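You operate a simulated robot arm through the tools that you are given. There is no shell and no other tool. Be economical: measure what you need, move in short steps, check, and stop when the job is done.

You are at the controls of a simulated robot arm. One attempt, no reset.

TASK
Steer the red beam to block 10 by mirrors J, E, F, B.
Fine: turn each of the four to its other stop, then switch the lamps on with the yellow ON key and leave them on; the other mirrors stay as they are.

Only the result counts: the job must be done as asked and must still hold three seconds after the hand-in. Knocking over, shifting, dropping, spilling or breaking anything else fails it.

THE ROBOT
A 6-joint arm with a two-finger gripper, on a carriage that runs on a rail from [-0.003, 1.17] to [0.003, -1.17] (x, y) and turns from -136 to 197 degrees about z. Base frame: it is fixed where the carriage stands at the start and does not move with it; the origin is on the floor, on the carriage's upright axis, x ahead of it, y to its left, z up. Units: m, degrees, N and s.
Its first joint turns from -166.0 to 166.0 degrees. Places, roughly: mirror marked a [0.6, 0.4, 0.8]; mirror marked b [0.6, 0.3, 0.8]; mirror marked c [0.6, 0.2, 0.8]; mirror marked d [0.6, 0.1, 0.8]; mirror marked e [0.6, 0.4, 0.8]; mirror marked f [0.6, 0.3, 0.8]; mirror marked g [0.6, 0.2, 0.8]; mirror marked h [0.6, 0.1, 0.8]; mirror marked j [0.5, 0.4, 0.8]; mirror marked l [0.5, 0.3, 0.8]; mirror marked m [0.5, 0.2, 0.8]; mirror marked n [0.5, 0.1, 0.8]; mirror marked p [0.4, 0.4, 0.8]; mirror marked r [0.4, 0.3, 0.8]; mirror marked s [0.4, 0.2, 0.8]; mirror marked t [0.4, 0.1, 0.8]. Payload 5 kg.
The TCP is the grasp point between the finger pads, 0.03 m short of the fingertips. In the tool frame z runs along the fingers and y along their closing line. Largest opening 0.176 m; the body of the gripper starts 0.153 m behind the TCP.
Orientation is that of the tool frame in the base frame, as [roll, pitch, yaw] about the fixed x, y, z axes, in that order (R = Rz(yaw) Ry(pitch) Rx(roll)). With the fingers straight down and closing along the base's y, the tool's x points along the base's -x, its y along +y and its z along -z.

THE INTERFACE
- The arm moves only by the tool arm_command. Its argument "commands" is a list of rows, each an object (a shift or turn left out is 0, a gripper value left out holds the last) with "rotation": the turn, a rotation vector about the base's x, y, z in degrees, a list of three; "slide": the shift along the base's x, y, z in mm, a list of three; "grip": the closure, from 0 (fully open) to 1 (shut). In form: [{"rotation": [ax, ay, az], "slide": [x, y, z], "grip": grip}, ...]. A call has 1 to 20 rows; each row shifts and turns the commanded pose from where the row before left it. Rows are played at 5 a second. More than 0.05 m and 8.6 degrees between two rows, or a gripper value outside its range, and nothing of the call is played. Where a pose cannot be reached the arm comes as near as it can. A force on the tool above 40 N (or 10 N above the force at the start of the call, whichever is more), or a blocked arm, ends the call early, and 0.2 s more pass. Each finger halts on what it meets, pressing with about 20 N; the grip force reading is that of the motor and also rises with nothing between the fingers. The clock runs only during rows and for 0.2 s after the last one: add rows that do not move to give the fingers time. It gives the time, the measured TCP pose, the force on the tool (base axes), the opening and the grip force at its end, in the units of the frame above (readings bear some noise), with the torque about the TCP (base axes, N m) and any sound that the robot's microphone picked up, and new pictures: "views" is both (left out), scene, wrist or none.
- Cameras (640 x 400 px; columns grow to the right, rows downward): "scene" is now at [0.0516, 0.2202, 1.4924]; the picture's right is [0.15, -0.99, 0.00], its down [-0.73, -0.11, -0.67] and it looks along [0.66, 0.10, -0.74] (base axes); focal length 259 px, centre (320, 200). "wrist" rides on the gripper at [0.067, -0.009, -0.183] in the tool frame; the picture's right is [0.14, 0.99, 0.00], its down [-0.92, 0.13, -0.36] and it looks along [-0.36, 0.05, 0.93] (tool axes); focal length 251 px, centre (320, 200). There is no depth. A picture from a camera that has moved, and an enlarged one, comes with that camera's place and axes in the base frame and with its lens. The place of the scene camera against the robot may be out by one fixed shift of up to 0.018 m in any direction.
- move_column(by): slides the trunk up (or, below 0, down) by that many m; the arm and the scene camera ride with it, the base frame stays. It gives what a move gives, with no picture.
- base_move(legs): drives the robot by 1 to 6 legs, each [ahead, left, turn to the left] in m, m and degrees, along the robot's own axes; the way and the turn of a leg run together, so that a leg with both is an arc; at most 1.5 m and 180 degrees a leg. The arm and the cameras ride along, it lands a little off, and it stops where it bumps. It keeps to its track: a leg is cut to what the track allows. It gives what a move gives, and a new picture of the scene camera.
- pan_tilt(pan, tilt): turns the head with the scene camera to pan (to the left, within 120 degrees either way) and tilt (down, from -29 to 69), counted from straight ahead of the robot. It gives what a move gives, and a new picture of the scene camera.
- close_up(camera, box): a new picture of the part [left, top, right, bottom] of that camera's present view, enlarged. The clock stands still meanwhile.
- hand_in(): hands the job in; it is judged then, once.

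Go step by step. Nothing tells you exact positions but the pictures and the camera data: compare them with the known pose of the tool, close in by small moves and look again before you grip or let go. The budget is 120 turns and 260 pictures, counting those below and the enlarged ones. Unless the task says otherwise, let go and move clear before handing in, and close with one line.

The tools are called after "Request:" as name(argument=value, ...) on one line, values as JSON. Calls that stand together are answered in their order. arm_command: Moves the arm, as the interface text tells. Its arguments: {"type":"object","properties":{"commands":{"type":"array"},"views":{"type":"string","enum":["both","scene","wrist","none"]}},"required":["commands"]} The other tools are called the same way: move_column (by) slides the trunk up or down; base_move (legs) drives the base; pan_tilt (pan, tilt) turns the head that bears the scene camera; close_up (camera, box) takes an enlarged picture of a part of a camera's view; hand_in () hands the job in.

At the start:

```text
clock: 0.0
tcp_pos: [0.7426, 0.1804, 1.1671]
orientation: [179.9, -0.1, 179.9]
contact_force: [0.5, -0.2, 0.2]
ft_torque: [-0.01, 0.0, 0.01]
gripper_width: 0.176
finger_force: 0.0
trunk travel left (down, up): [-0.05, 0.3]
robot x, y, heading: [-0.0012, 0.0012, 0.1]
head pan, tilt: [8.7, 47.9]
```

scene: 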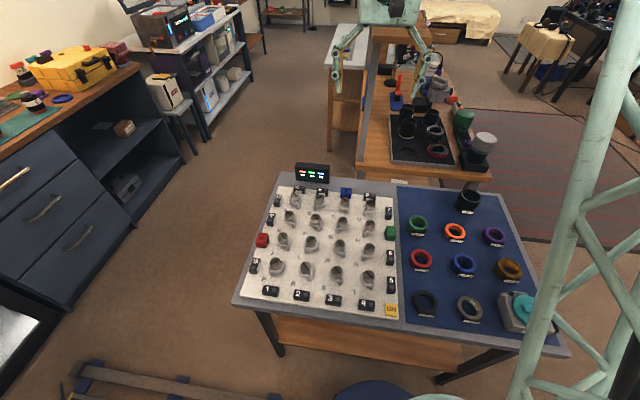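
wrist: 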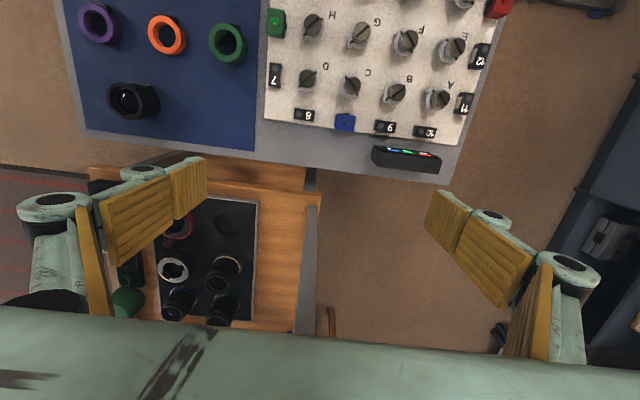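

I see a board with 16 mirror knobs on a 4x4 grid, a yellow ON key at the near right corner and numbered blocks around the edge. I'll look closer at the board first.

Request:
close_up(camera="scene", box=[230, 170, 410, 325])

Request:
close_up(camera="wrist", box=[250, 0, 510, 180])

```text
2.58 times, centred on (320, 248) of scene
camera zoom: at [0.0516, 0.2202, 1.4924], right [0.15, -0.99, 0.0], down [-0.73, -0.11, -0.67], along [0.66, 0.1, -0.74], focal length 668 px, centre (320, 77)
```

zoom: 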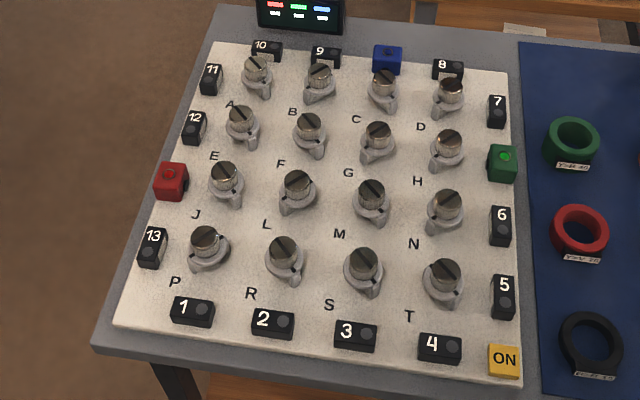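

```text
2.22 times, centred on (380, 90) of wrist
camera zoom: at [0.6764, 0.1708, 1.3527], right [-0.14, 0.99, 0.0], down [0.92, 0.13, 0.36], along [0.36, 0.05, -0.93], focal length 559 px, centre (187, 444)
```

zoom: 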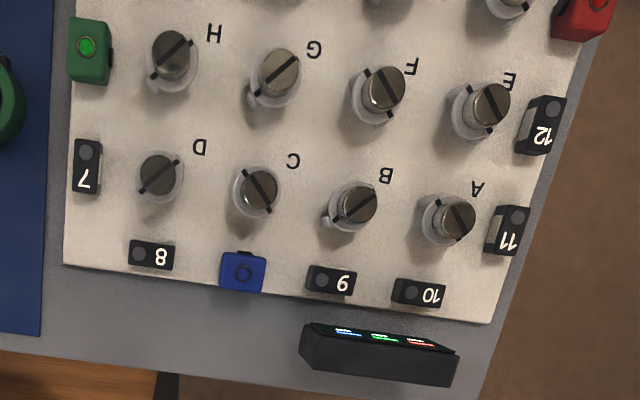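

The red source is at the left of row J, and I estimate the knobs at J (0.465, 0.395), E (0.547, 0.394), F (0.545, 0.307) and B (0.636, 0.308). I'll move above J, partly closing the gripper on the way, to look at the knob's shape.

Request:
arm_command(commands=[{"slide": [-34, 26, -15], "grip": 0.3}, {"slide": [-34, 26, -15]}, {"slide": [-34, 26, -15]}, {"slide": [-34, 26, -15]}, {"slide": [-34, 26, -15]}, {"slide": [-34, 26, -15]}, {"slide": [-34, 26, -15]}, {"slide": [-34, 26, -15]}, {"slide": [0, 0, 0]}, {"slide": [0, 0, 0]}])

```text
clock: 1.8
tcp_pos: [0.4837, 0.3546, 0.9613]
orientation: [-174.3, -6.9, 177.7]
contact_force: [0.7, -2.9, 1.7]
ft_torque: [0.59, 0.13, -0.08]
gripper_width: 0.1232
finger_force: 0.1
trunk travel left (down, up): [-0.05, 0.3]
robot x, y, heading: [0.0017, 0.0001, 0.1]
head pan, tilt: [8.7, 47.9]
stopped in row 8: the arm was blocked; the commanded pose is now the measured one
camera scene: at [0.0388, 0.2407, 1.4848], right [0.47, -0.88, 0.0], down [-0.71, -0.38, -0.59], along [0.52, 0.28, -0.81], focal length 259 px, centre (320, 200)
camera wrist: at [0.4399, 0.3657, 1.1538], right [-0.11, 0.99, -0.08], down [0.96, 0.13, 0.24], along [0.24, -0.05, -0.97], focal length 251 px, centre (320, 200)
```

scene: 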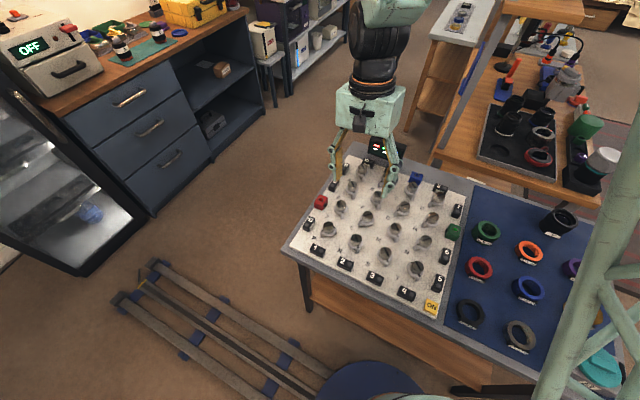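
wrist: 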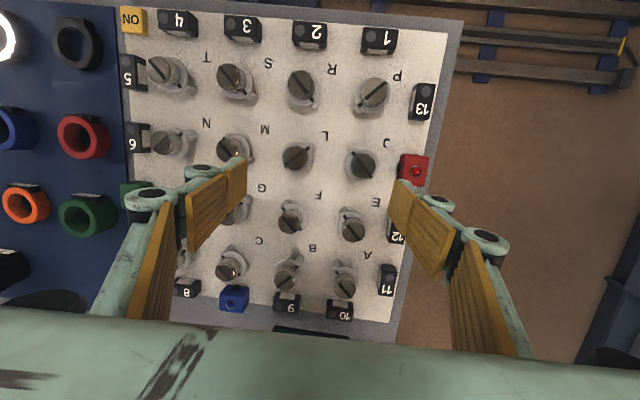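

The arm blocked and tilted, probably from reaching in too close to the upright axis. I'll lift and level the tool, then drive the base to the right so the knobs sit mid-reach.

Request:
arm_command(commands=[{"slide": [20, -15, 20]}, {"slide": [20, -15, 20]}, {"slide": [20, -15, 20]}, {"slide": [10, -10, 10]}, {"slide": [0, 0, 0]}], views="none")

Request:
base_move(legs=[[0, -0.2, 0]])

```text
clock: 3.0
tcp_pos: [0.551, 0.302, 1.0319]
orientation: [-174.2, -6.7, 177.9]
contact_force: [0.2, 0.3, -0.2]
ft_torque: [0.02, 0.0, -0.01]
gripper_width: 0.1233
finger_force: 0.0
trunk travel left (down, up): [-0.05, 0.3]
robot x, y, heading: [0.0005, -0.0002, 0.3]
head pan, tilt: [8.7, 47.9]
```

```text
clock: 4.6
tcp_pos: [0.5513, 0.1037, 1.0303]
orientation: [-174.2, -6.8, 178.0]
contact_force: [0.2, 1.6, -0.3]
ft_torque: [-0.07, 0.01, 0.02]
gripper_width: 0.1232
finger_force: 0.1
trunk travel left (down, up): [-0.05, 0.3]
robot x, y, heading: [-0.0005, -0.2026, 0.1]
head pan, tilt: [8.7, 47.9]
camera scene: at [0.0519, 0.0212, 1.4923], right [0.15, -0.99, 0.0], down [-0.73, -0.11, -0.67], along [0.66, 0.1, -0.74], focal length 259 px, centre (320, 200)
```

scene: 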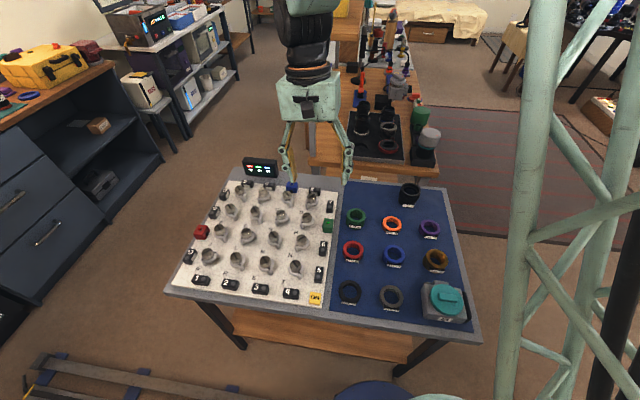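

The base is now at y=-0.20, so I'll level the tool and move over J again.

Request:
arm_command(commands=[{"rotation": [2.8, -3.5, 1], "slide": [-12, 40, -6]}, {"rotation": [2.8, -3.4, 1], "slide": [-12, 40, -6]}, {"slide": [-12, 41, -6]}, {"slide": [-12, 41, -6], "grip": 0.6}, {"slide": [-12, 41, -6]}, {"slide": [-12, 41, -6]}, {"slide": [-14, 41, -6]}, {"slide": [0, 0, 0]}, {"slide": [0, 0, 0]}])

```text
clock: 6.6
tcp_pos: [0.4654, 0.3902, 0.9893]
orientation: [-179.8, 0.0, -179.7]
contact_force: [0.0, -0.3, 1.0]
ft_torque: [-0.03, -0.03, -0.02]
gripper_width: 0.0706
finger_force: 0.0
trunk travel left (down, up): [-0.05, 0.3]
robot x, y, heading: [0.0025, -0.2022, 0.1]
head pan, tilt: [8.7, 47.9]
camera scene: at [0.0518, 0.021, 1.4924], right [0.15, -0.99, 0.0], down [-0.73, -0.11, -0.67], along [0.66, 0.1, -0.74], focal length 259 px, centre (320, 200)
camera wrist: at [0.3983, 0.3806, 1.1744], right [-0.14, 0.99, 0.0], down [0.92, 0.14, 0.36], along [0.36, 0.05, -0.93], focal length 251 px, centre (320, 200)
```

scene: 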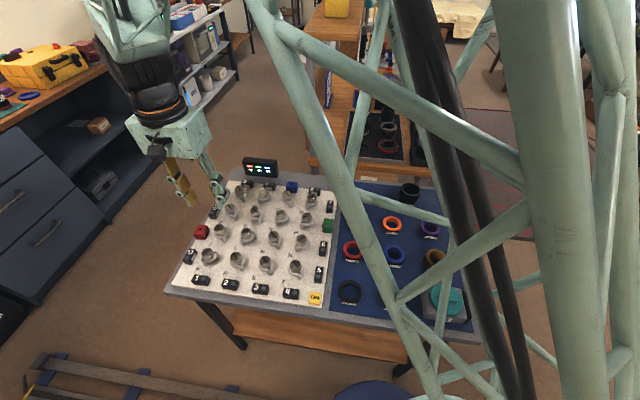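
wrist: 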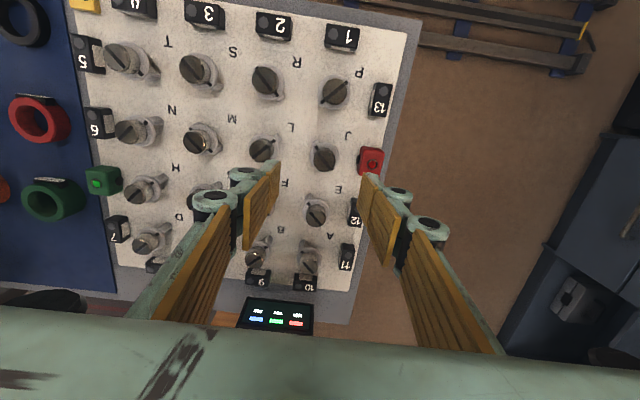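

Request:
close_up(camera="wrist", box=[240, 60, 400, 160])

Request:
close_up(camera="wrist", box=[240, 120, 400, 220])

Request:
close_up(camera="scene", box=[160, 170, 360, 310])

```text
4.00 times, centred on (320, 110) of wrist
camera zoom: at [0.3983, 0.3806, 1.1744], right [-0.14, 0.99, 0.0], down [0.92, 0.14, 0.36], along [0.36, 0.05, -0.93], focal length 1006 px, centre (320, 560)
```

zoom: 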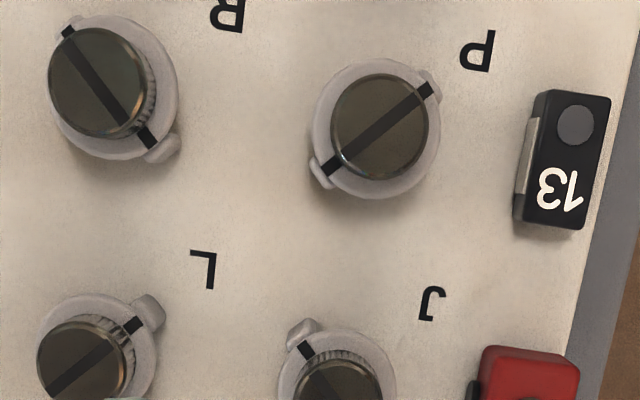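

```text
4.00 times, centred on (320, 170) of wrist
camera zoom: at [0.3983, 0.3806, 1.1744], right [-0.14, 0.99, 0.0], down [0.92, 0.14, 0.36], along [0.36, 0.05, -0.93], focal length 1006 px, centre (320, 320)
```

zoom: 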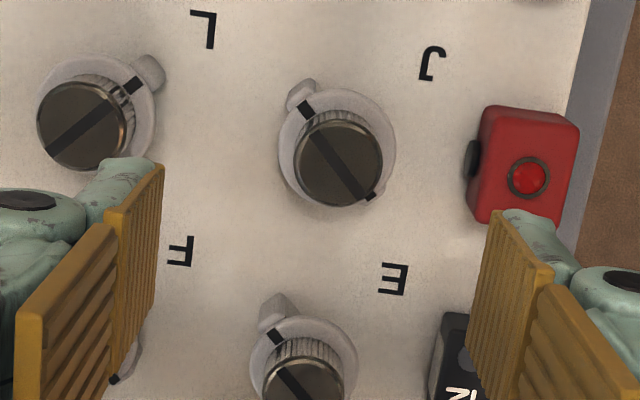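

```text
2.86 times, centred on (260, 240) of scene
camera zoom: at [0.0518, 0.021, 1.4924], right [0.15, -0.99, 0.0], down [-0.73, -0.11, -0.67], along [0.66, 0.1, -0.74], focal length 739 px, centre (491, 86)
```

zoom: 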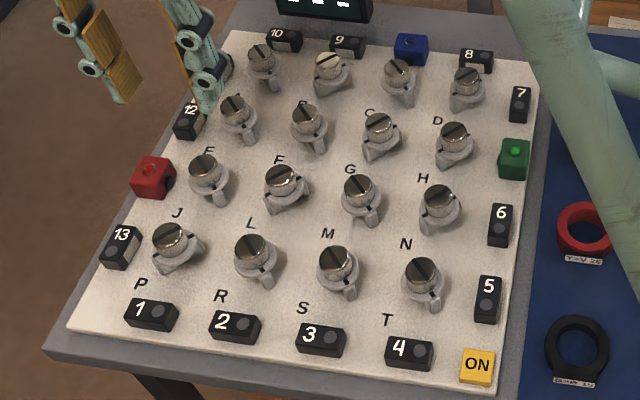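

J's knob is about 30 mm across with its top at z≈0.84, centred near (0.475, 0.396), and its slot lies like "\". The beam logic agrees: J, E and F go "\"→"/" and B goes "/"→"\". I'll turn the tool to +45° and descend partway over J.

Request:
arm_command(commands=[{"rotation": [0, 0, 7.5], "slide": [1.5, 1, -10], "grip": 0.64}, {"rotation": [0, 0, 7.5], "slide": [1.5, 1, -10]}, {"rotation": [0, 0, 7.5], "slide": [1.5, 1, -10]}, {"rotation": [0, 0, 7.5], "slide": [1.5, 1, -10]}, {"rotation": [0, 0, 7.5], "slide": [2, 1, -10]}, {"rotation": [0, 0, 7.5], "slide": [1.5, 1, -10]}, {"slide": [0, 0, 0]}, {"slide": [0, 0, 0]}])

```text
clock: 8.4
tcp_pos: [0.4741, 0.3955, 0.9282]
orientation: [-179.9, -0.1, -134.5]
contact_force: [0.0, -0.4, 0.4]
ft_torque: [0.01, 0.02, 0.02]
gripper_width: 0.0633
finger_force: 0.0
trunk travel left (down, up): [-0.05, 0.3]
robot x, y, heading: [-0.0026, -0.2003, 0.1]
head pan, tilt: [8.7, 47.9]
camera scene: at [0.052, 0.021, 1.4924], right [0.15, -0.99, 0.0], down [-0.73, -0.11, -0.67], along [0.66, 0.1, -0.74], focal length 259 px, centre (320, 200)
camera wrist: at [0.4336, 0.3409, 1.1142], right [-0.8, 0.6, 0.0], down [0.56, 0.75, 0.36], along [0.22, 0.29, -0.93], focal length 251 px, centre (320, 200)
```

scene: 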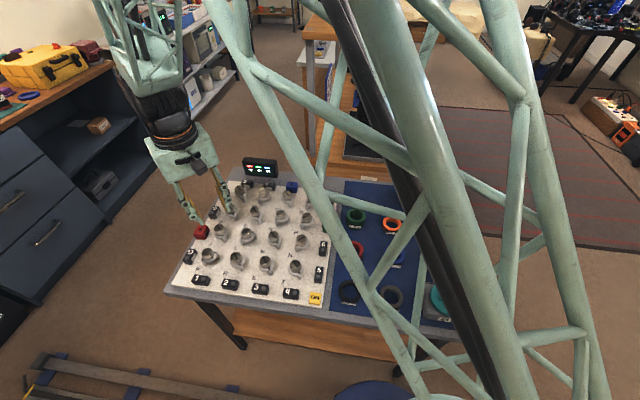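
wrist: 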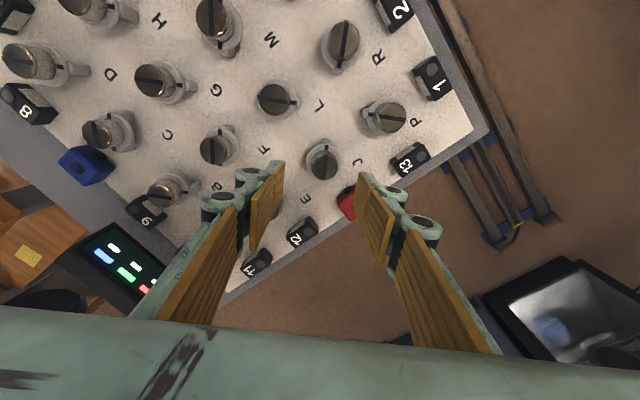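

Request:
close_up(camera="wrist", box=[240, 100, 400, 200])

```text
4.00 times, centred on (320, 150) of wrist
camera zoom: at [0.4336, 0.3409, 1.1142], right [-0.8, 0.6, 0.0], down [0.56, 0.75, 0.36], along [0.22, 0.29, -0.93], focal length 1006 px, centre (320, 400)
```

zoom: 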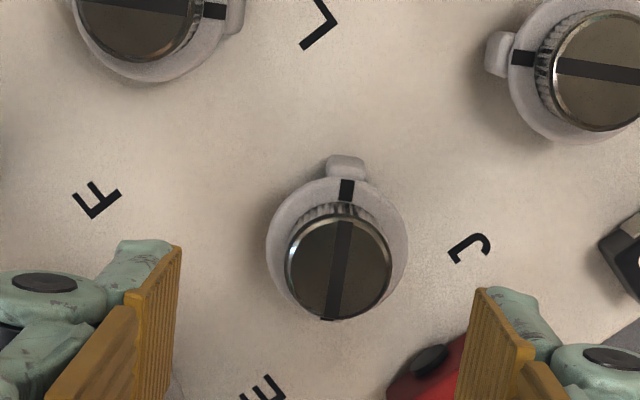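

J's knob reads as about (0.472, 0.397), so I'll descend to tip height ≈0.835 and look.

Request:
arm_command(commands=[{"slide": [-1, 1, -20], "grip": 0.68}, {"slide": [-1, 1, -20]}, {"slide": [0, 0, -12]}, {"slide": [0, 0, -10]}, {"slide": [0, 0, 0]}])

Request:
close_up(camera="wrist", box=[240, 120, 400, 220])

Request:
close_up(camera="scene", box=[150, 150, 280, 240])

```text
clock: 9.6
tcp_pos: [0.4717, 0.3977, 0.8686]
orientation: [-179.8, -0.1, -134.6]
contact_force: [-0.2, 0.3, 0.0]
ft_torque: [0.02, -0.01, -0.01]
gripper_width: 0.0565
finger_force: 0.0
trunk travel left (down, up): [-0.05, 0.3]
robot x, y, heading: [-0.0008, -0.1976, -0.1]
head pan, tilt: [8.7, 47.9]
camera scene: at [0.052, 0.021, 1.4924], right [0.15, -0.99, 0.0], down [-0.73, -0.11, -0.67], along [0.66, 0.1, -0.74], focal length 259 px, centre (320, 200)
camera wrist: at [0.4317, 0.3438, 1.0526], right [-0.8, 0.6, 0.0], down [0.56, 0.75, 0.36], along [0.22, 0.29, -0.93], focal length 251 px, centre (320, 200)
```

scene: 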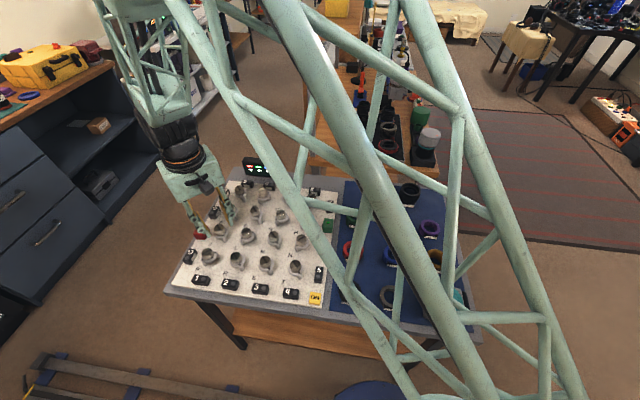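
wrist: 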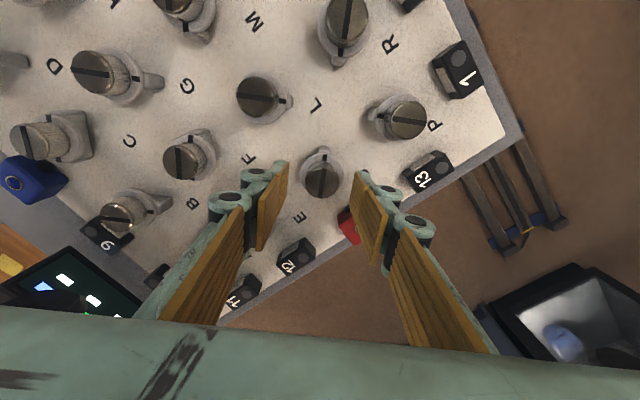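

```text
4.00 times, centred on (320, 170) of wrist
camera zoom: at [0.4317, 0.3438, 1.0526], right [-0.8, 0.6, 0.0], down [0.56, 0.75, 0.36], along [0.22, 0.29, -0.93], focal length 1006 px, centre (320, 320)
```

zoom: 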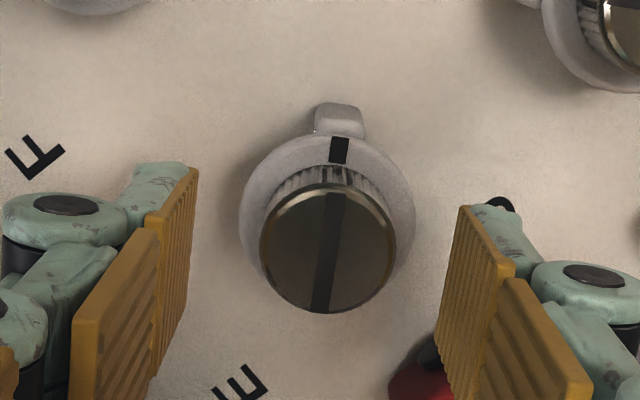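

```text
4.44 times, centred on (215, 195) of scene
camera zoom: at [0.052, 0.021, 1.4924], right [0.15, -0.99, 0.0], down [-0.73, -0.11, -0.67], along [0.66, 0.1, -0.74], focal length 1150 px, centre (787, 222)
```

zoom: 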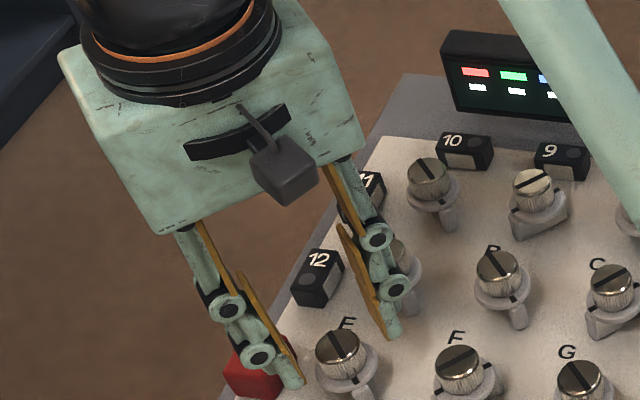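

The knob top is at z≈0.837 and the ring at about 0.81, and the fingers straddle it centrally. I'll lower the tips to ~0.817 and close.

Request:
arm_command(commands=[{"slide": [0, 0, -11]}, {"slide": [0, 0, -10]}, {"grip": 1.0}, {"slide": [0, 0, 0]}, {"slide": [0, 0, 0]}, {"slide": [0, 0, 0]}], views="wrist")

Request:
close_up(camera="wrist", box=[240, 120, 400, 220])

```text
clock: 11.0
tcp_pos: [0.47, 0.3973, 0.8461]
orientation: [-180.0, 0.0, -134.6]
contact_force: [-21.1, 21.4, -9.5]
ft_torque: [0.55, 0.38, -0.11]
gripper_width: 0.029
finger_force: 45.1
trunk travel left (down, up): [-0.05, 0.3]
robot x, y, heading: [0.0013, -0.1976, 0.2]
head pan, tilt: [8.7, 47.9]
camera wrist: at [0.4307, 0.3444, 1.0311], right [-0.8, 0.6, 0.0], down [0.56, 0.75, 0.36], along [0.22, 0.29, -0.93], focal length 251 px, centre (320, 200)
```

wrist: 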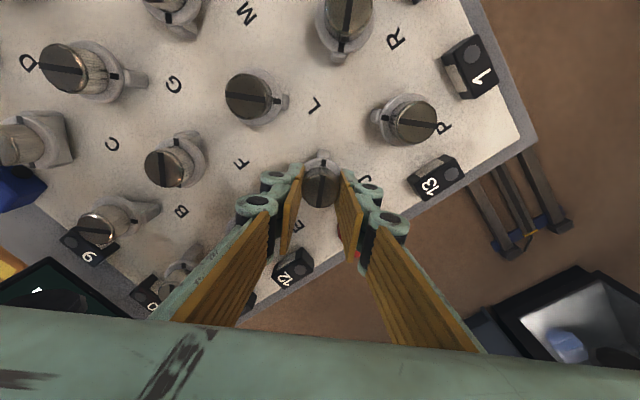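

```text
4.00 times, centred on (320, 170) of wrist
camera zoom: at [0.4307, 0.3444, 1.0311], right [-0.8, 0.6, 0.0], down [0.56, 0.75, 0.36], along [0.22, 0.29, -0.93], focal length 1006 px, centre (320, 320)
```

zoom: 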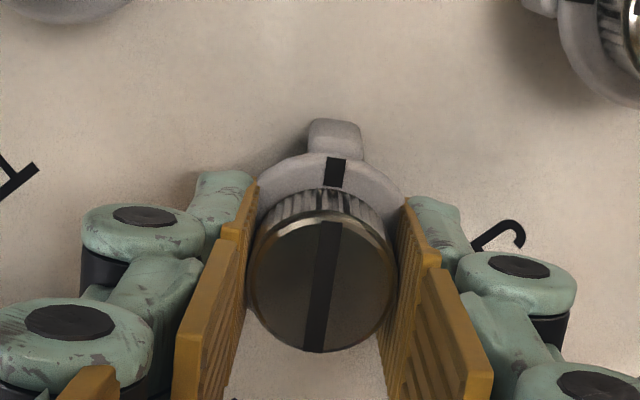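

The knob is gripped at 29 mm, with a side force that shows I'm 1–2 mm off. I'll relieve that and start turning clockwise.

Request:
arm_command(commands=[{"slide": [-1.3, 1.3, 0]}, {"slide": [0, 0, 0]}, {"rotation": [0, 0, -5]}, {"rotation": [0, 0, -5]}, {"rotation": [0, 0, -5]}, {"rotation": [0, 0, -5]}], views="wrist")

```text
clock: 12.4
tcp_pos: [0.4712, 0.3977, 0.8467]
orientation: [-179.9, -0.1, -154.7]
contact_force: [-12.5, 7.4, -13.3]
ft_torque: [0.19, 0.16, -0.04]
gripper_width: 0.0292
finger_force: 45.4
trunk travel left (down, up): [-0.05, 0.3]
robot x, y, heading: [0.003, -0.2, 0.1]
head pan, tilt: [8.7, 47.9]
camera wrist: at [0.4152, 0.3611, 1.0312], right [-0.55, 0.84, 0.0], down [0.78, 0.51, 0.36], along [0.3, 0.2, -0.93], focal length 251 px, centre (320, 200)
```

wrist: 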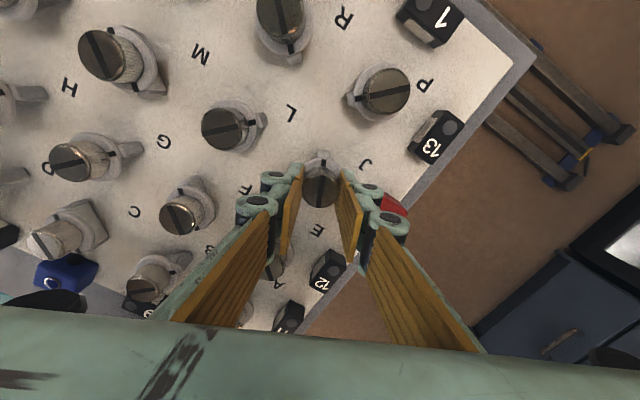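

The knob follows the gripper freely, so I'll continue clockwise.

Request:
arm_command(commands=[{"rotation": [0, 0, -7]}, {"rotation": [0, 0, -7]}, {"rotation": [0, 0, -7]}, {"rotation": [0, 0, -7]}, {"rotation": [0, 0, -7]}, {"rotation": [0, 0, -7]}, {"rotation": [0, 0, -7]}, {"rotation": [0, 0, -7]}, {"rotation": [0, 0, -7]}], views="wrist")

Request:
close_up(camera="wrist", box=[240, 120, 400, 220])

```text
clock: 14.6
tcp_pos: [0.4708, 0.3944, 0.847]
orientation: [-179.7, 0.0, 142.2]
contact_force: [-0.8, -2.9, 3.1]
ft_torque: [-0.25, -0.23, -0.03]
gripper_width: 0.0293
finger_force: 44.8
trunk travel left (down, up): [-0.05, 0.3]
robot x, y, heading: [-0.0005, -0.2011, 0.0]
head pan, tilt: [8.7, 47.9]
stopped in row 9: the force on the tool passed its limit at 41 N (the readings are from after the stop); the commanded pose is now the measured one
camera wrist: at [0.4134, 0.4293, 1.0312], right [0.5, 0.87, -0.01], down [0.81, -0.46, 0.36], along [0.31, -0.18, -0.93], focal length 251 px, centre (320, 200)
```

wrist: 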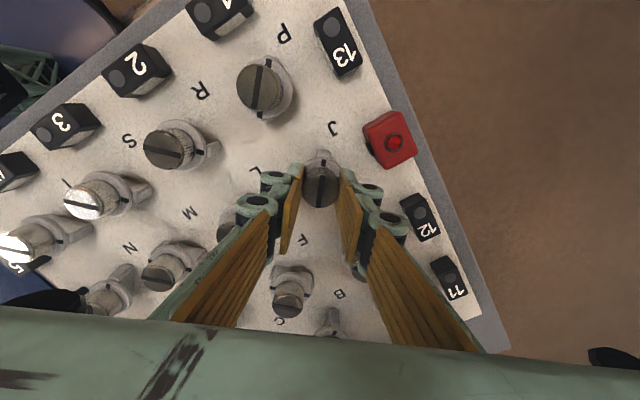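

```text
4.00 times, centred on (320, 170) of wrist
camera zoom: at [0.4134, 0.4293, 1.0312], right [0.5, 0.87, -0.01], down [0.81, -0.46, 0.36], along [0.31, -0.18, -0.93], focal length 1006 px, centre (320, 320)
```

zoom: 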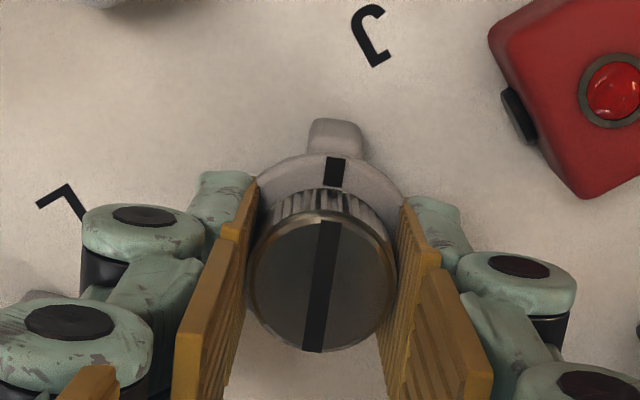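

Turned 83° so far; the stop was a side force from slight eccentricity. I'll continue in small steps to feel for the end stop.

Request:
arm_command(commands=[{"rotation": [0, 0, -2]}, {"rotation": [0, 0, -2]}, {"rotation": [0, 0, -2]}, {"rotation": [0, 0, -2]}, {"slide": [0, 0, 0]}], views="none")

```text
clock: 15.8
tcp_pos: [0.4711, 0.3954, 0.8459]
orientation: [-179.7, 0.0, 134.1]
contact_force: [-9.3, -15.0, 3.6]
ft_torque: [-0.29, 0.1, 0.46]
gripper_width: 0.0293
finger_force: 45.5
trunk travel left (down, up): [-0.05, 0.3]
robot x, y, heading: [-0.0026, -0.1995, 0.0]
head pan, tilt: [8.7, 47.9]
```

Request:
arm_command(commands=[{"rotation": [0, 0, -2]}, {"rotation": [0, 0, -2]}, {"slide": [0, 0, 0]}], views="wrist")

Request:
close_up(camera="wrist", box=[240, 120, 400, 220])

```text
clock: 16.6
tcp_pos: [0.4716, 0.3928, 0.8459]
orientation: [-179.7, 0.0, 130.2]
contact_force: [-6.6, -22.3, 3.4]
ft_torque: [-0.4, 0.04, 0.42]
gripper_width: 0.0291
finger_force: 44.5
trunk travel left (down, up): [-0.05, 0.3]
robot x, y, heading: [-0.0046, -0.1978, -0.2]
head pan, tilt: [8.7, 47.9]
camera wrist: at [0.4217, 0.44, 1.0311], right [0.67, 0.74, 0.0], down [0.7, -0.62, 0.36], along [0.27, -0.24, -0.93], focal length 251 px, centre (320, 200)
```

wrist: 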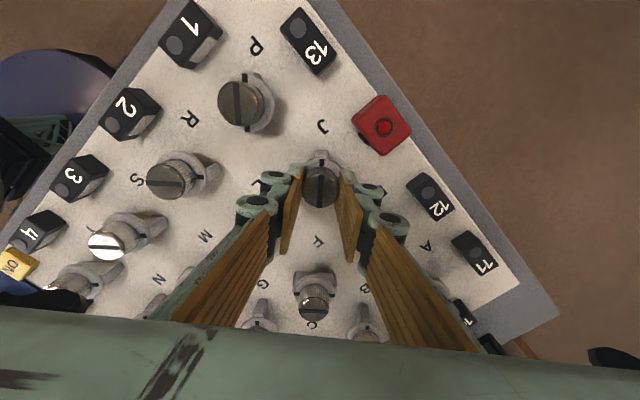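

```text
4.00 times, centred on (320, 170) of wrist
camera zoom: at [0.4217, 0.44, 1.0311], right [0.67, 0.74, 0.0], down [0.7, -0.62, 0.36], along [0.27, -0.24, -0.93], focal length 1006 px, centre (320, 320)
```

zoom: 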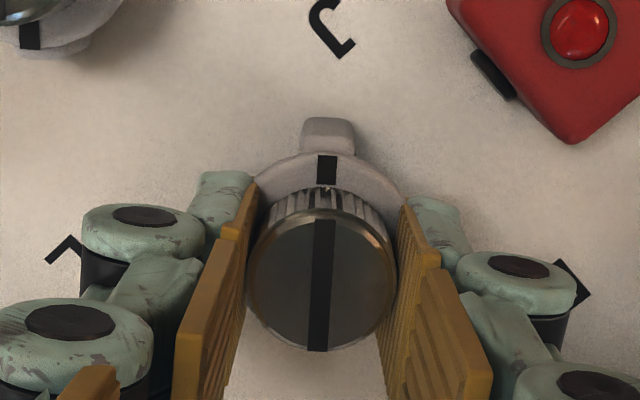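

J's knob now slips in the grip at its end stop, so J is at its other stop. I'll release, lift, and reorient over E (~0.557, 0.397).

Request:
arm_command(commands=[{"grip": 0.68}, {"slide": [0, 0, 0]}, {"slide": [0, 0, 0]}, {"slide": [0, 0, 20]}, {"slide": [0, 0, 30]}, {"slide": [0, 0, 30]}, {"slide": [8, 0, 0], "rotation": [0, 0, 8]}, {"slide": [8, 0, 0], "rotation": [0, 0, 8]}, {"slide": [8, 0, 0], "rotation": [0, 0, 8]}, {"slide": [8, 0, 0], "rotation": [0, 0, 8]}, {"slide": [8, 0, 0], "rotation": [0, 0, 8]}, {"slide": [8, 0, 0], "rotation": [0, 0, 8]}, {"slide": [8, 1, 0], "rotation": [0, 0, 8]}, {"slide": [8, 1, 0], "rotation": [0, 0, 8]}, {"slide": [8, 1, 0], "rotation": [0, 0, 8]}, {"slide": [8, 1, 0], "rotation": [0, 0, 8]}, {"slide": [6, 0, 0], "rotation": [0, 0, 8]}, {"slide": [0, 0, 0], "rotation": [0, 0, 7]}, {"slide": [0, 0, 0]}], views="wrist")

Request:
close_up(camera="wrist", box=[240, 80, 400, 180])

Request:
close_up(camera="scene", box=[160, 170, 360, 310])

```text
clock: 20.6
tcp_pos: [0.5547, 0.3996, 0.9254]
orientation: [-179.7, 0.0, -134.7]
contact_force: [0.0, 0.9, -0.4]
ft_torque: [-0.01, -0.01, -0.02]
gripper_width: 0.0561
finger_force: 0.1
trunk travel left (down, up): [-0.05, 0.3]
robot x, y, heading: [-0.0002, -0.2024, 0.1]
head pan, tilt: [8.7, 47.9]
camera wrist: at [0.5158, 0.3465, 1.1107], right [-0.8, 0.6, 0.0], down [0.56, 0.75, 0.36], along [0.22, 0.29, -0.93], focal length 251 px, centre (320, 200)
```

wrist: 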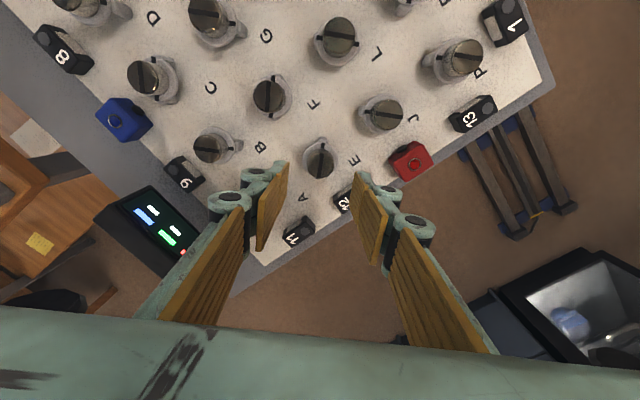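

```text
4.00 times, centred on (320, 130) of wrist
camera zoom: at [0.5158, 0.3465, 1.1107], right [-0.8, 0.6, 0.0], down [0.56, 0.75, 0.36], along [0.22, 0.29, -0.93], focal length 1006 px, centre (320, 480)
```

zoom: 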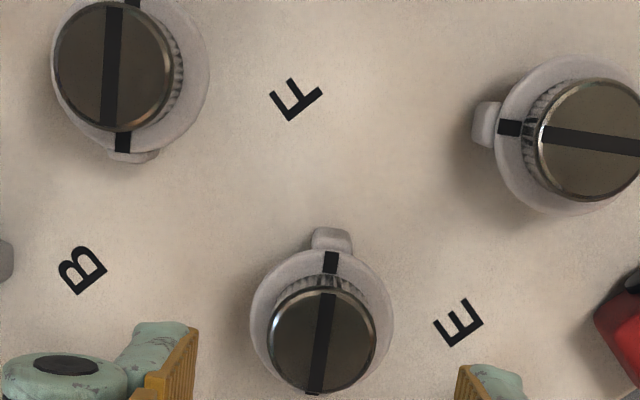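

```text
2.86 times, centred on (260, 240) of scene
camera zoom: at [0.0521, 0.0207, 1.4924], right [0.15, -0.99, 0.0], down [-0.73, -0.11, -0.67], along [0.66, 0.1, -0.74], focal length 739 px, centre (491, 86)
```

zoom: 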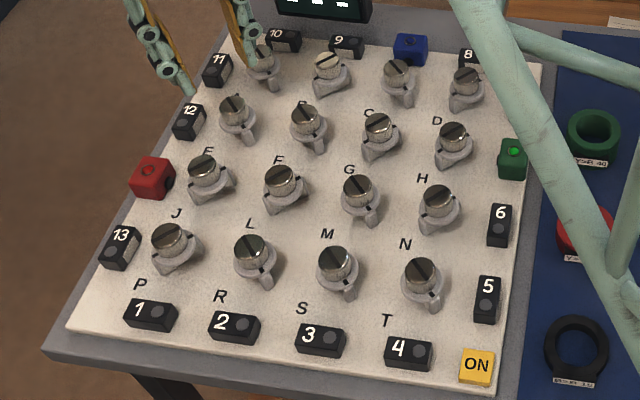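

J now shows the new state, and E's centre is about (0.555, 0.398). I'll descend over E, grip and begin the clockwise turn.

Request:
arm_command(commands=[{"slide": [0, -2, -20]}, {"slide": [0, 0, -20]}, {"slide": [0, 0, -20]}, {"slide": [0, 0, -10]}, {"slide": [0, 0, -9]}, {"slide": [0, 0, 0]}, {"grip": 1.0}, {"slide": [0, 0, 0]}, {"slide": [0, 0, 0]}], views="wrist")

```text
clock: 22.6
tcp_pos: [0.5558, 0.3987, 0.8466]
orientation: [-179.7, 0.0, -134.8]
contact_force: [-11.2, 11.1, -5.6]
ft_torque: [0.43, 0.22, -0.05]
gripper_width: 0.0291
finger_force: 44.7
trunk travel left (down, up): [-0.05, 0.3]
robot x, y, heading: [0.0023, -0.1986, 0.4]
head pan, tilt: [8.7, 47.9]
camera wrist: at [0.5156, 0.3456, 1.0322], right [-0.8, 0.6, 0.0], down [0.56, 0.75, 0.36], along [0.22, 0.29, -0.93], focal length 251 px, centre (320, 200)
```

wrist: 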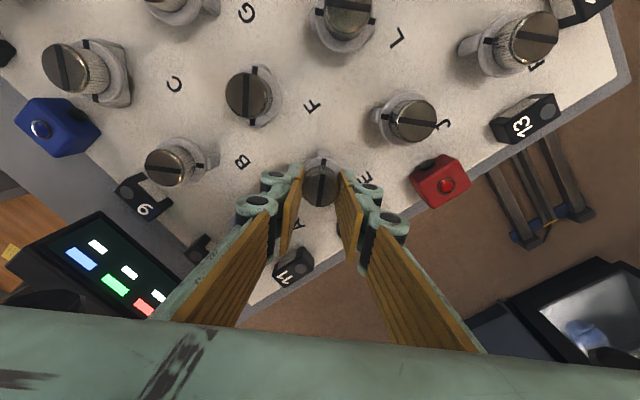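

Gripped. Turning clockwise.

Request:
arm_command(commands=[{"slide": [-0.5, 0.5, 0], "rotation": [0, 0, -4]}, {"rotation": [0, 0, -6]}, {"rotation": [0, 0, -6]}, {"rotation": [0, 0, -6]}, {"rotation": [0, 0, -6]}, {"rotation": [0, 0, -6]}, {"rotation": [0, 0, -6]}, {"rotation": [0, 0, -6]}, {"slide": [0, 0, 0]}], views="none")

```text
clock: 24.6
tcp_pos: [0.5573, 0.3974, 0.8475]
orientation: [-179.8, 0.1, 179.2]
contact_force: [1.8, -5.0, 11.7]
ft_torque: [-0.09, -0.03, 0.04]
gripper_width: 0.0293
finger_force: 44.8
trunk travel left (down, up): [-0.05, 0.3]
robot x, y, heading: [-0.0021, -0.1988, -0.1]
head pan, tilt: [8.7, 47.9]
```

Request:
arm_command(commands=[{"slide": [0, -0.7, 0], "rotation": [0, 0, -5]}, {"rotation": [0, 0, -5]}, {"rotation": [0, 0, -5]}, {"slide": [-0.5, -0.7, 0], "rotation": [0, 0, -5]}, {"rotation": [0, 0, -5]}, {"rotation": [0, 0, -5]}, {"rotation": [0, 0, -5]}, {"slide": [0, 0, 0]}], views="none")

```text
clock: 26.4
tcp_pos: [0.5569, 0.3956, 0.8475]
orientation: [-179.7, 0.0, 144.3]
contact_force: [15.8, -25.0, 12.6]
ft_torque: [-0.51, -0.43, 0.01]
gripper_width: 0.0293
finger_force: 45.2
trunk travel left (down, up): [-0.05, 0.3]
robot x, y, heading: [-0.0008, -0.2021, -0.1]
head pan, tilt: [8.7, 47.9]
```

Request:
arm_command(commands=[{"slide": [0.8, -1.3, -1]}, {"slide": [0, 0, 0], "rotation": [0, 0, -3]}, {"rotation": [0, 0, -3]}, {"rotation": [0, 0, -3]}, {"slide": [0, 0, 0]}], views="none")

```text
clock: 27.6
tcp_pos: [0.556, 0.3941, 0.8482]
orientation: [-179.8, 0.0, 135.2]
contact_force: [3.2, -24.1, 27.0]
ft_torque: [-0.46, 0.0, 0.15]
gripper_width: 0.0292
finger_force: 44.9
trunk travel left (down, up): [-0.05, 0.3]
robot x, y, heading: [0.0001, -0.2029, -0.1]
head pan, tilt: [8.7, 47.9]
```

Request:
arm_command(commands=[{"slide": [0, -0.5, 1.5]}, {"rotation": [0, 0, -2]}, {"rotation": [0, 0, -2]}, {"rotation": [0, 0, -2]}, {"slide": [0, 0, 0]}], views="wrist")

Request:
close_up(camera="wrist", box=[240, 120, 400, 220])

```text
clock: 28.8
tcp_pos: [0.5552, 0.3944, 0.8471]
orientation: [-179.7, -0.1, 129.4]
contact_force: [-10.9, -9.6, -3.6]
ft_torque: [0.04, 0.21, 0.33]
gripper_width: 0.0289
finger_force: 45.3
trunk travel left (down, up): [-0.05, 0.3]
robot x, y, heading: [-0.0044, -0.2034, 0.2]
head pan, tilt: [8.7, 47.9]
camera wrist: at [0.5073, 0.4415, 1.0317], right [0.68, 0.73, -0.01], down [0.69, -0.63, 0.36], along [0.26, -0.25, -0.93], focal length 251 px, centre (320, 200)
```

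wrist: 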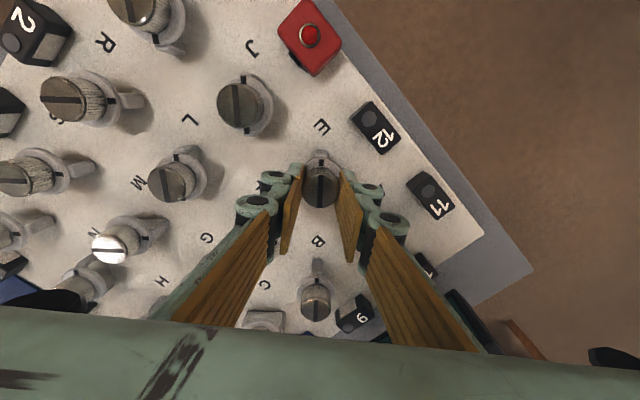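

```text
4.00 times, centred on (320, 170) of wrist
camera zoom: at [0.5073, 0.4415, 1.0317], right [0.68, 0.73, -0.01], down [0.69, -0.63, 0.36], along [0.26, -0.25, -0.93], focal length 1006 px, centre (320, 320)
```

zoom: 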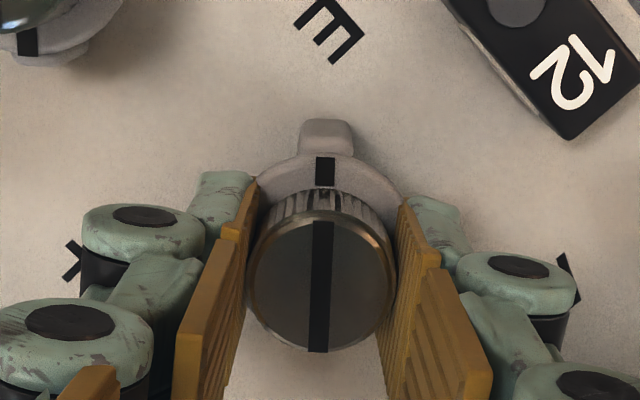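

E is at its stop too. I'll release, lift, and move over F (~0.555, 0.311).

Request:
arm_command(commands=[{"grip": 0.68}, {"slide": [0, 0, 0]}, {"slide": [0, 0, 0]}, {"slide": [0, 0, 20]}, {"slide": [0, 0, 30]}, {"slide": [0, 0, 30]}, {"slide": [0, -7, 0], "rotation": [0, 0, 8]}, {"slide": [0, -7, 0], "rotation": [0, 0, 8]}, {"slide": [0, -7, 0], "rotation": [0, 0, 8]}, {"slide": [0, -7, 0], "rotation": [0, 0, 8]}, {"slide": [0, -7, 0], "rotation": [0, 0, 8]}, {"slide": [0, -7, 0], "rotation": [0, 0, 8]}, {"slide": [0, -7, 0], "rotation": [0, 0, 8]}, {"slide": [0, -7, 0], "rotation": [0, 0, 8]}, {"slide": [0, -7, 0], "rotation": [0, 0, 8]}, {"slide": [0, -7, 0], "rotation": [0, 0, 8]}, {"slide": [0, -7, 0], "rotation": [0, 0, 8]}, {"slide": [0, -6, 0], "rotation": [0, 0, 8]}, {"slide": [0, 0, 0]}], views="wrist")

Request:
close_up(camera="wrist", box=[240, 80, 400, 180])

```text
clock: 32.8
tcp_pos: [0.5565, 0.3119, 0.9277]
orientation: [-179.8, 0.0, -134.5]
contact_force: [0.3, -0.8, 0.6]
ft_torque: [0.0, 0.0, -0.01]
gripper_width: 0.0563
finger_force: 0.0
trunk travel left (down, up): [-0.05, 0.3]
robot x, y, heading: [-0.002, -0.2005, -0.3]
head pan, tilt: [8.7, 47.9]
camera wrist: at [0.5165, 0.2587, 1.1129], right [-0.8, 0.6, 0.0], down [0.56, 0.75, 0.36], along [0.22, 0.29, -0.93], focal length 251 px, centre (320, 200)
```

wrist: 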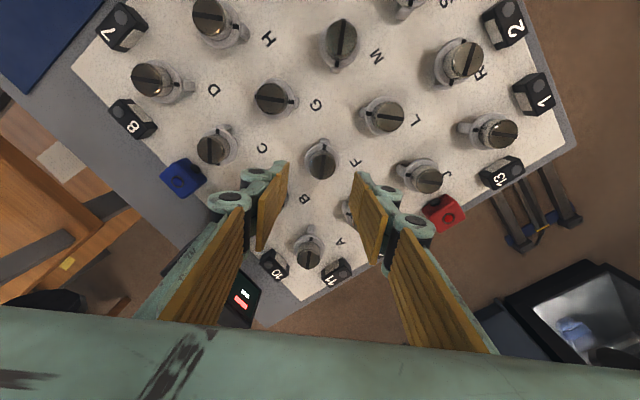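

```text
4.00 times, centred on (320, 130) of wrist
camera zoom: at [0.5165, 0.2587, 1.1129], right [-0.8, 0.6, 0.0], down [0.56, 0.75, 0.36], along [0.22, 0.29, -0.93], focal length 1006 px, centre (320, 480)
```

zoom: 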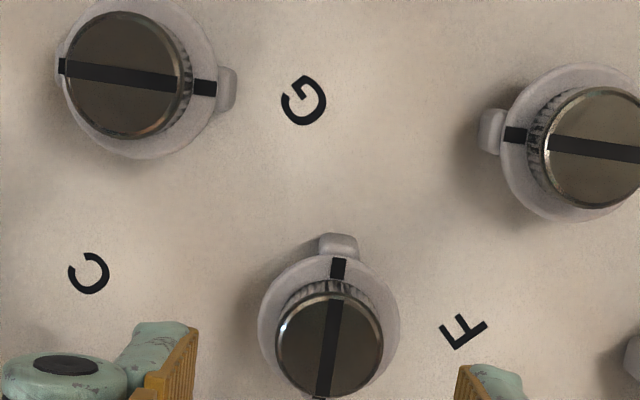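

F looks the same as E, centred near (0.5545, 0.310). I'll descend and grip.

Request:
arm_command(commands=[{"slide": [-2, -1.5, -20]}, {"slide": [0, 0, -20]}, {"slide": [0, 0, -20]}, {"slide": [0, 0, -11]}, {"slide": [0, 0, -9]}, {"slide": [0, 0, 0]}, {"grip": 1.0}, {"slide": [0, 0, 0]}, {"slide": [0, 0, 0]}], views="wrist")

```text
clock: 34.8
tcp_pos: [0.5535, 0.3117, 0.8462]
orientation: [-179.6, -0.1, -134.7]
contact_force: [-10.0, 8.7, -5.5]
ft_torque: [0.31, 0.26, 0.02]
gripper_width: 0.0294
finger_force: 45.0
trunk travel left (down, up): [-0.05, 0.3]
robot x, y, heading: [-0.0015, -0.199, 0.4]
head pan, tilt: [8.7, 47.9]
camera wrist: at [0.513, 0.2578, 1.0319], right [-0.8, 0.6, 0.0], down [0.56, 0.75, 0.36], along [0.22, 0.29, -0.93], focal length 251 px, centre (320, 200)
```

wrist: 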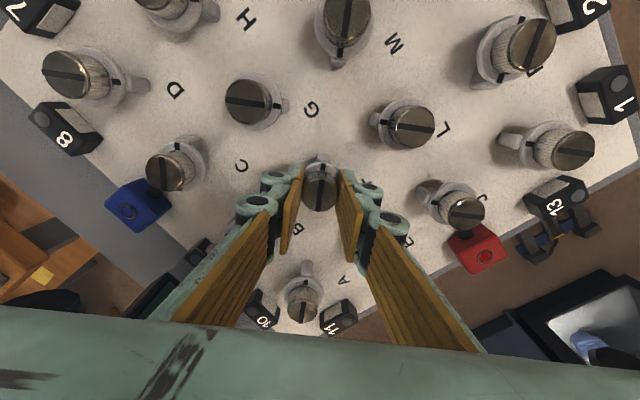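

Gripped on F; turning clockwise in parts with centring.

Request:
arm_command(commands=[{"slide": [-0.3, 0.3, 0], "rotation": [0, 0, -4]}, {"rotation": [0, 0, -6]}, {"rotation": [0, 0, -6]}, {"rotation": [0, 0, -6]}, {"rotation": [0, 0, -6]}, {"rotation": [0, 0, -6]}, {"rotation": [0, 0, -6]}, {"rotation": [0, 0, -6]}, {"slide": [0, 0, 0]}], views="none")

```text
clock: 36.8
tcp_pos: [0.5521, 0.3116, 0.8477]
orientation: [-179.7, 0.0, 179.3]
contact_force: [-30.0, 11.5, -17.5]
ft_torque: [0.31, 0.72, 0.03]
gripper_width: 0.0293
finger_force: 45.1
trunk travel left (down, up): [-0.05, 0.3]
robot x, y, heading: [-0.0026, -0.2003, 0.2]
head pan, tilt: [8.7, 47.9]
```

Request:
arm_command(commands=[{"slide": [-1.5, 0.5, -0.8]}, {"rotation": [0, 0, -5]}, {"rotation": [0, 0, -5]}, {"rotation": [0, 0, -5]}, {"rotation": [0, 0, -5]}, {"slide": [0, 0, 0]}], views="none")

```text
clock: 38.2
tcp_pos: [0.5544, 0.3112, 0.8478]
orientation: [-179.8, 0.1, 159.2]
contact_force: [-12.3, 4.2, -0.7]
ft_torque: [0.18, 0.17, 0.01]
gripper_width: 0.0292
finger_force: 45.0
trunk travel left (down, up): [-0.05, 0.3]
robot x, y, heading: [-0.002, -0.199, 0.2]
head pan, tilt: [8.7, 47.9]
```

Request:
arm_command(commands=[{"slide": [-0.7, 0, 0], "rotation": [0, 0, -5]}, {"rotation": [0, 0, -5]}, {"rotation": [0, 0, -5]}, {"rotation": [0, 0, -4]}, {"rotation": [0, 0, -4]}, {"slide": [0, 0, 0]}], views="none")

```text
clock: 39.6
tcp_pos: [0.5544, 0.3126, 0.8473]
orientation: [-179.8, -0.1, 136.2]
contact_force: [17.3, 10.7, 0.6]
ft_torque: [0.25, -0.49, -0.02]
gripper_width: 0.0291
finger_force: 45.0
trunk travel left (down, up): [-0.05, 0.3]
robot x, y, heading: [0.0002, -0.1983, 0.2]
head pan, tilt: [8.7, 47.9]
```

Request:
arm_command(commands=[{"slide": [0.8, 0.5, 0]}, {"rotation": [0, 0, -2]}, {"rotation": [0, 0, -2]}, {"rotation": [0, 0, -2]}, {"rotation": [0, 0, -1]}, {"slide": [0, 0, 0]}], views="wrist")

Request:
close_up(camera="wrist", box=[240, 120, 400, 220])

```text
clock: 41.0
tcp_pos: [0.5526, 0.3124, 0.8469]
orientation: [-179.7, 0.0, 129.3]
contact_force: [11.3, 20.7, 11.5]
ft_torque: [0.57, -0.26, 0.32]
gripper_width: 0.0289
finger_force: 44.4
trunk travel left (down, up): [-0.05, 0.3]
robot x, y, heading: [-0.0008, -0.1981, 0.5]
head pan, tilt: [8.7, 47.9]
camera wrist: at [0.5043, 0.3594, 1.0318], right [0.68, 0.73, 0.0], down [0.69, -0.63, 0.36], along [0.26, -0.25, -0.93], focal length 251 px, centre (320, 200)
```

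wrist: 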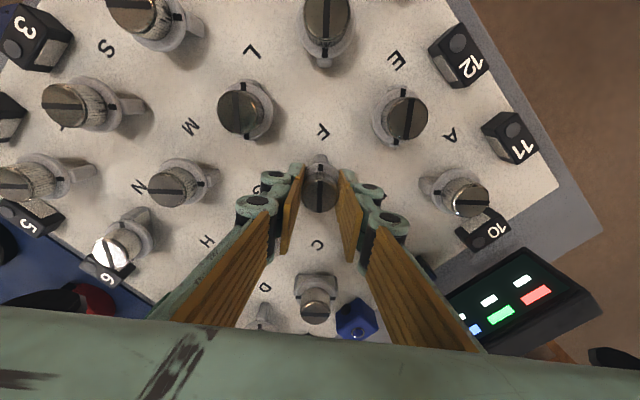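

```text
4.00 times, centred on (320, 170) of wrist
camera zoom: at [0.5043, 0.3594, 1.0318], right [0.68, 0.73, 0.0], down [0.69, -0.63, 0.36], along [0.26, -0.25, -0.93], focal length 1006 px, centre (320, 320)
```

zoom: 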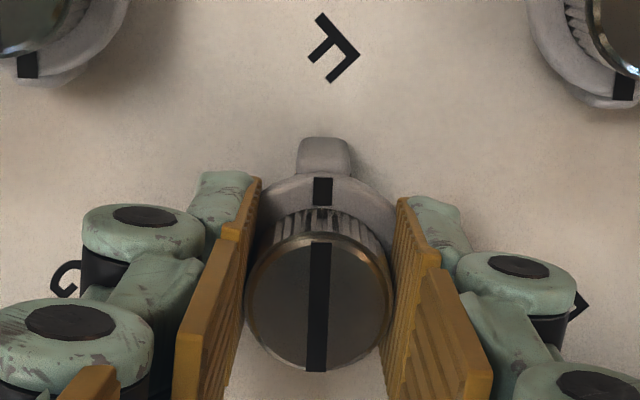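

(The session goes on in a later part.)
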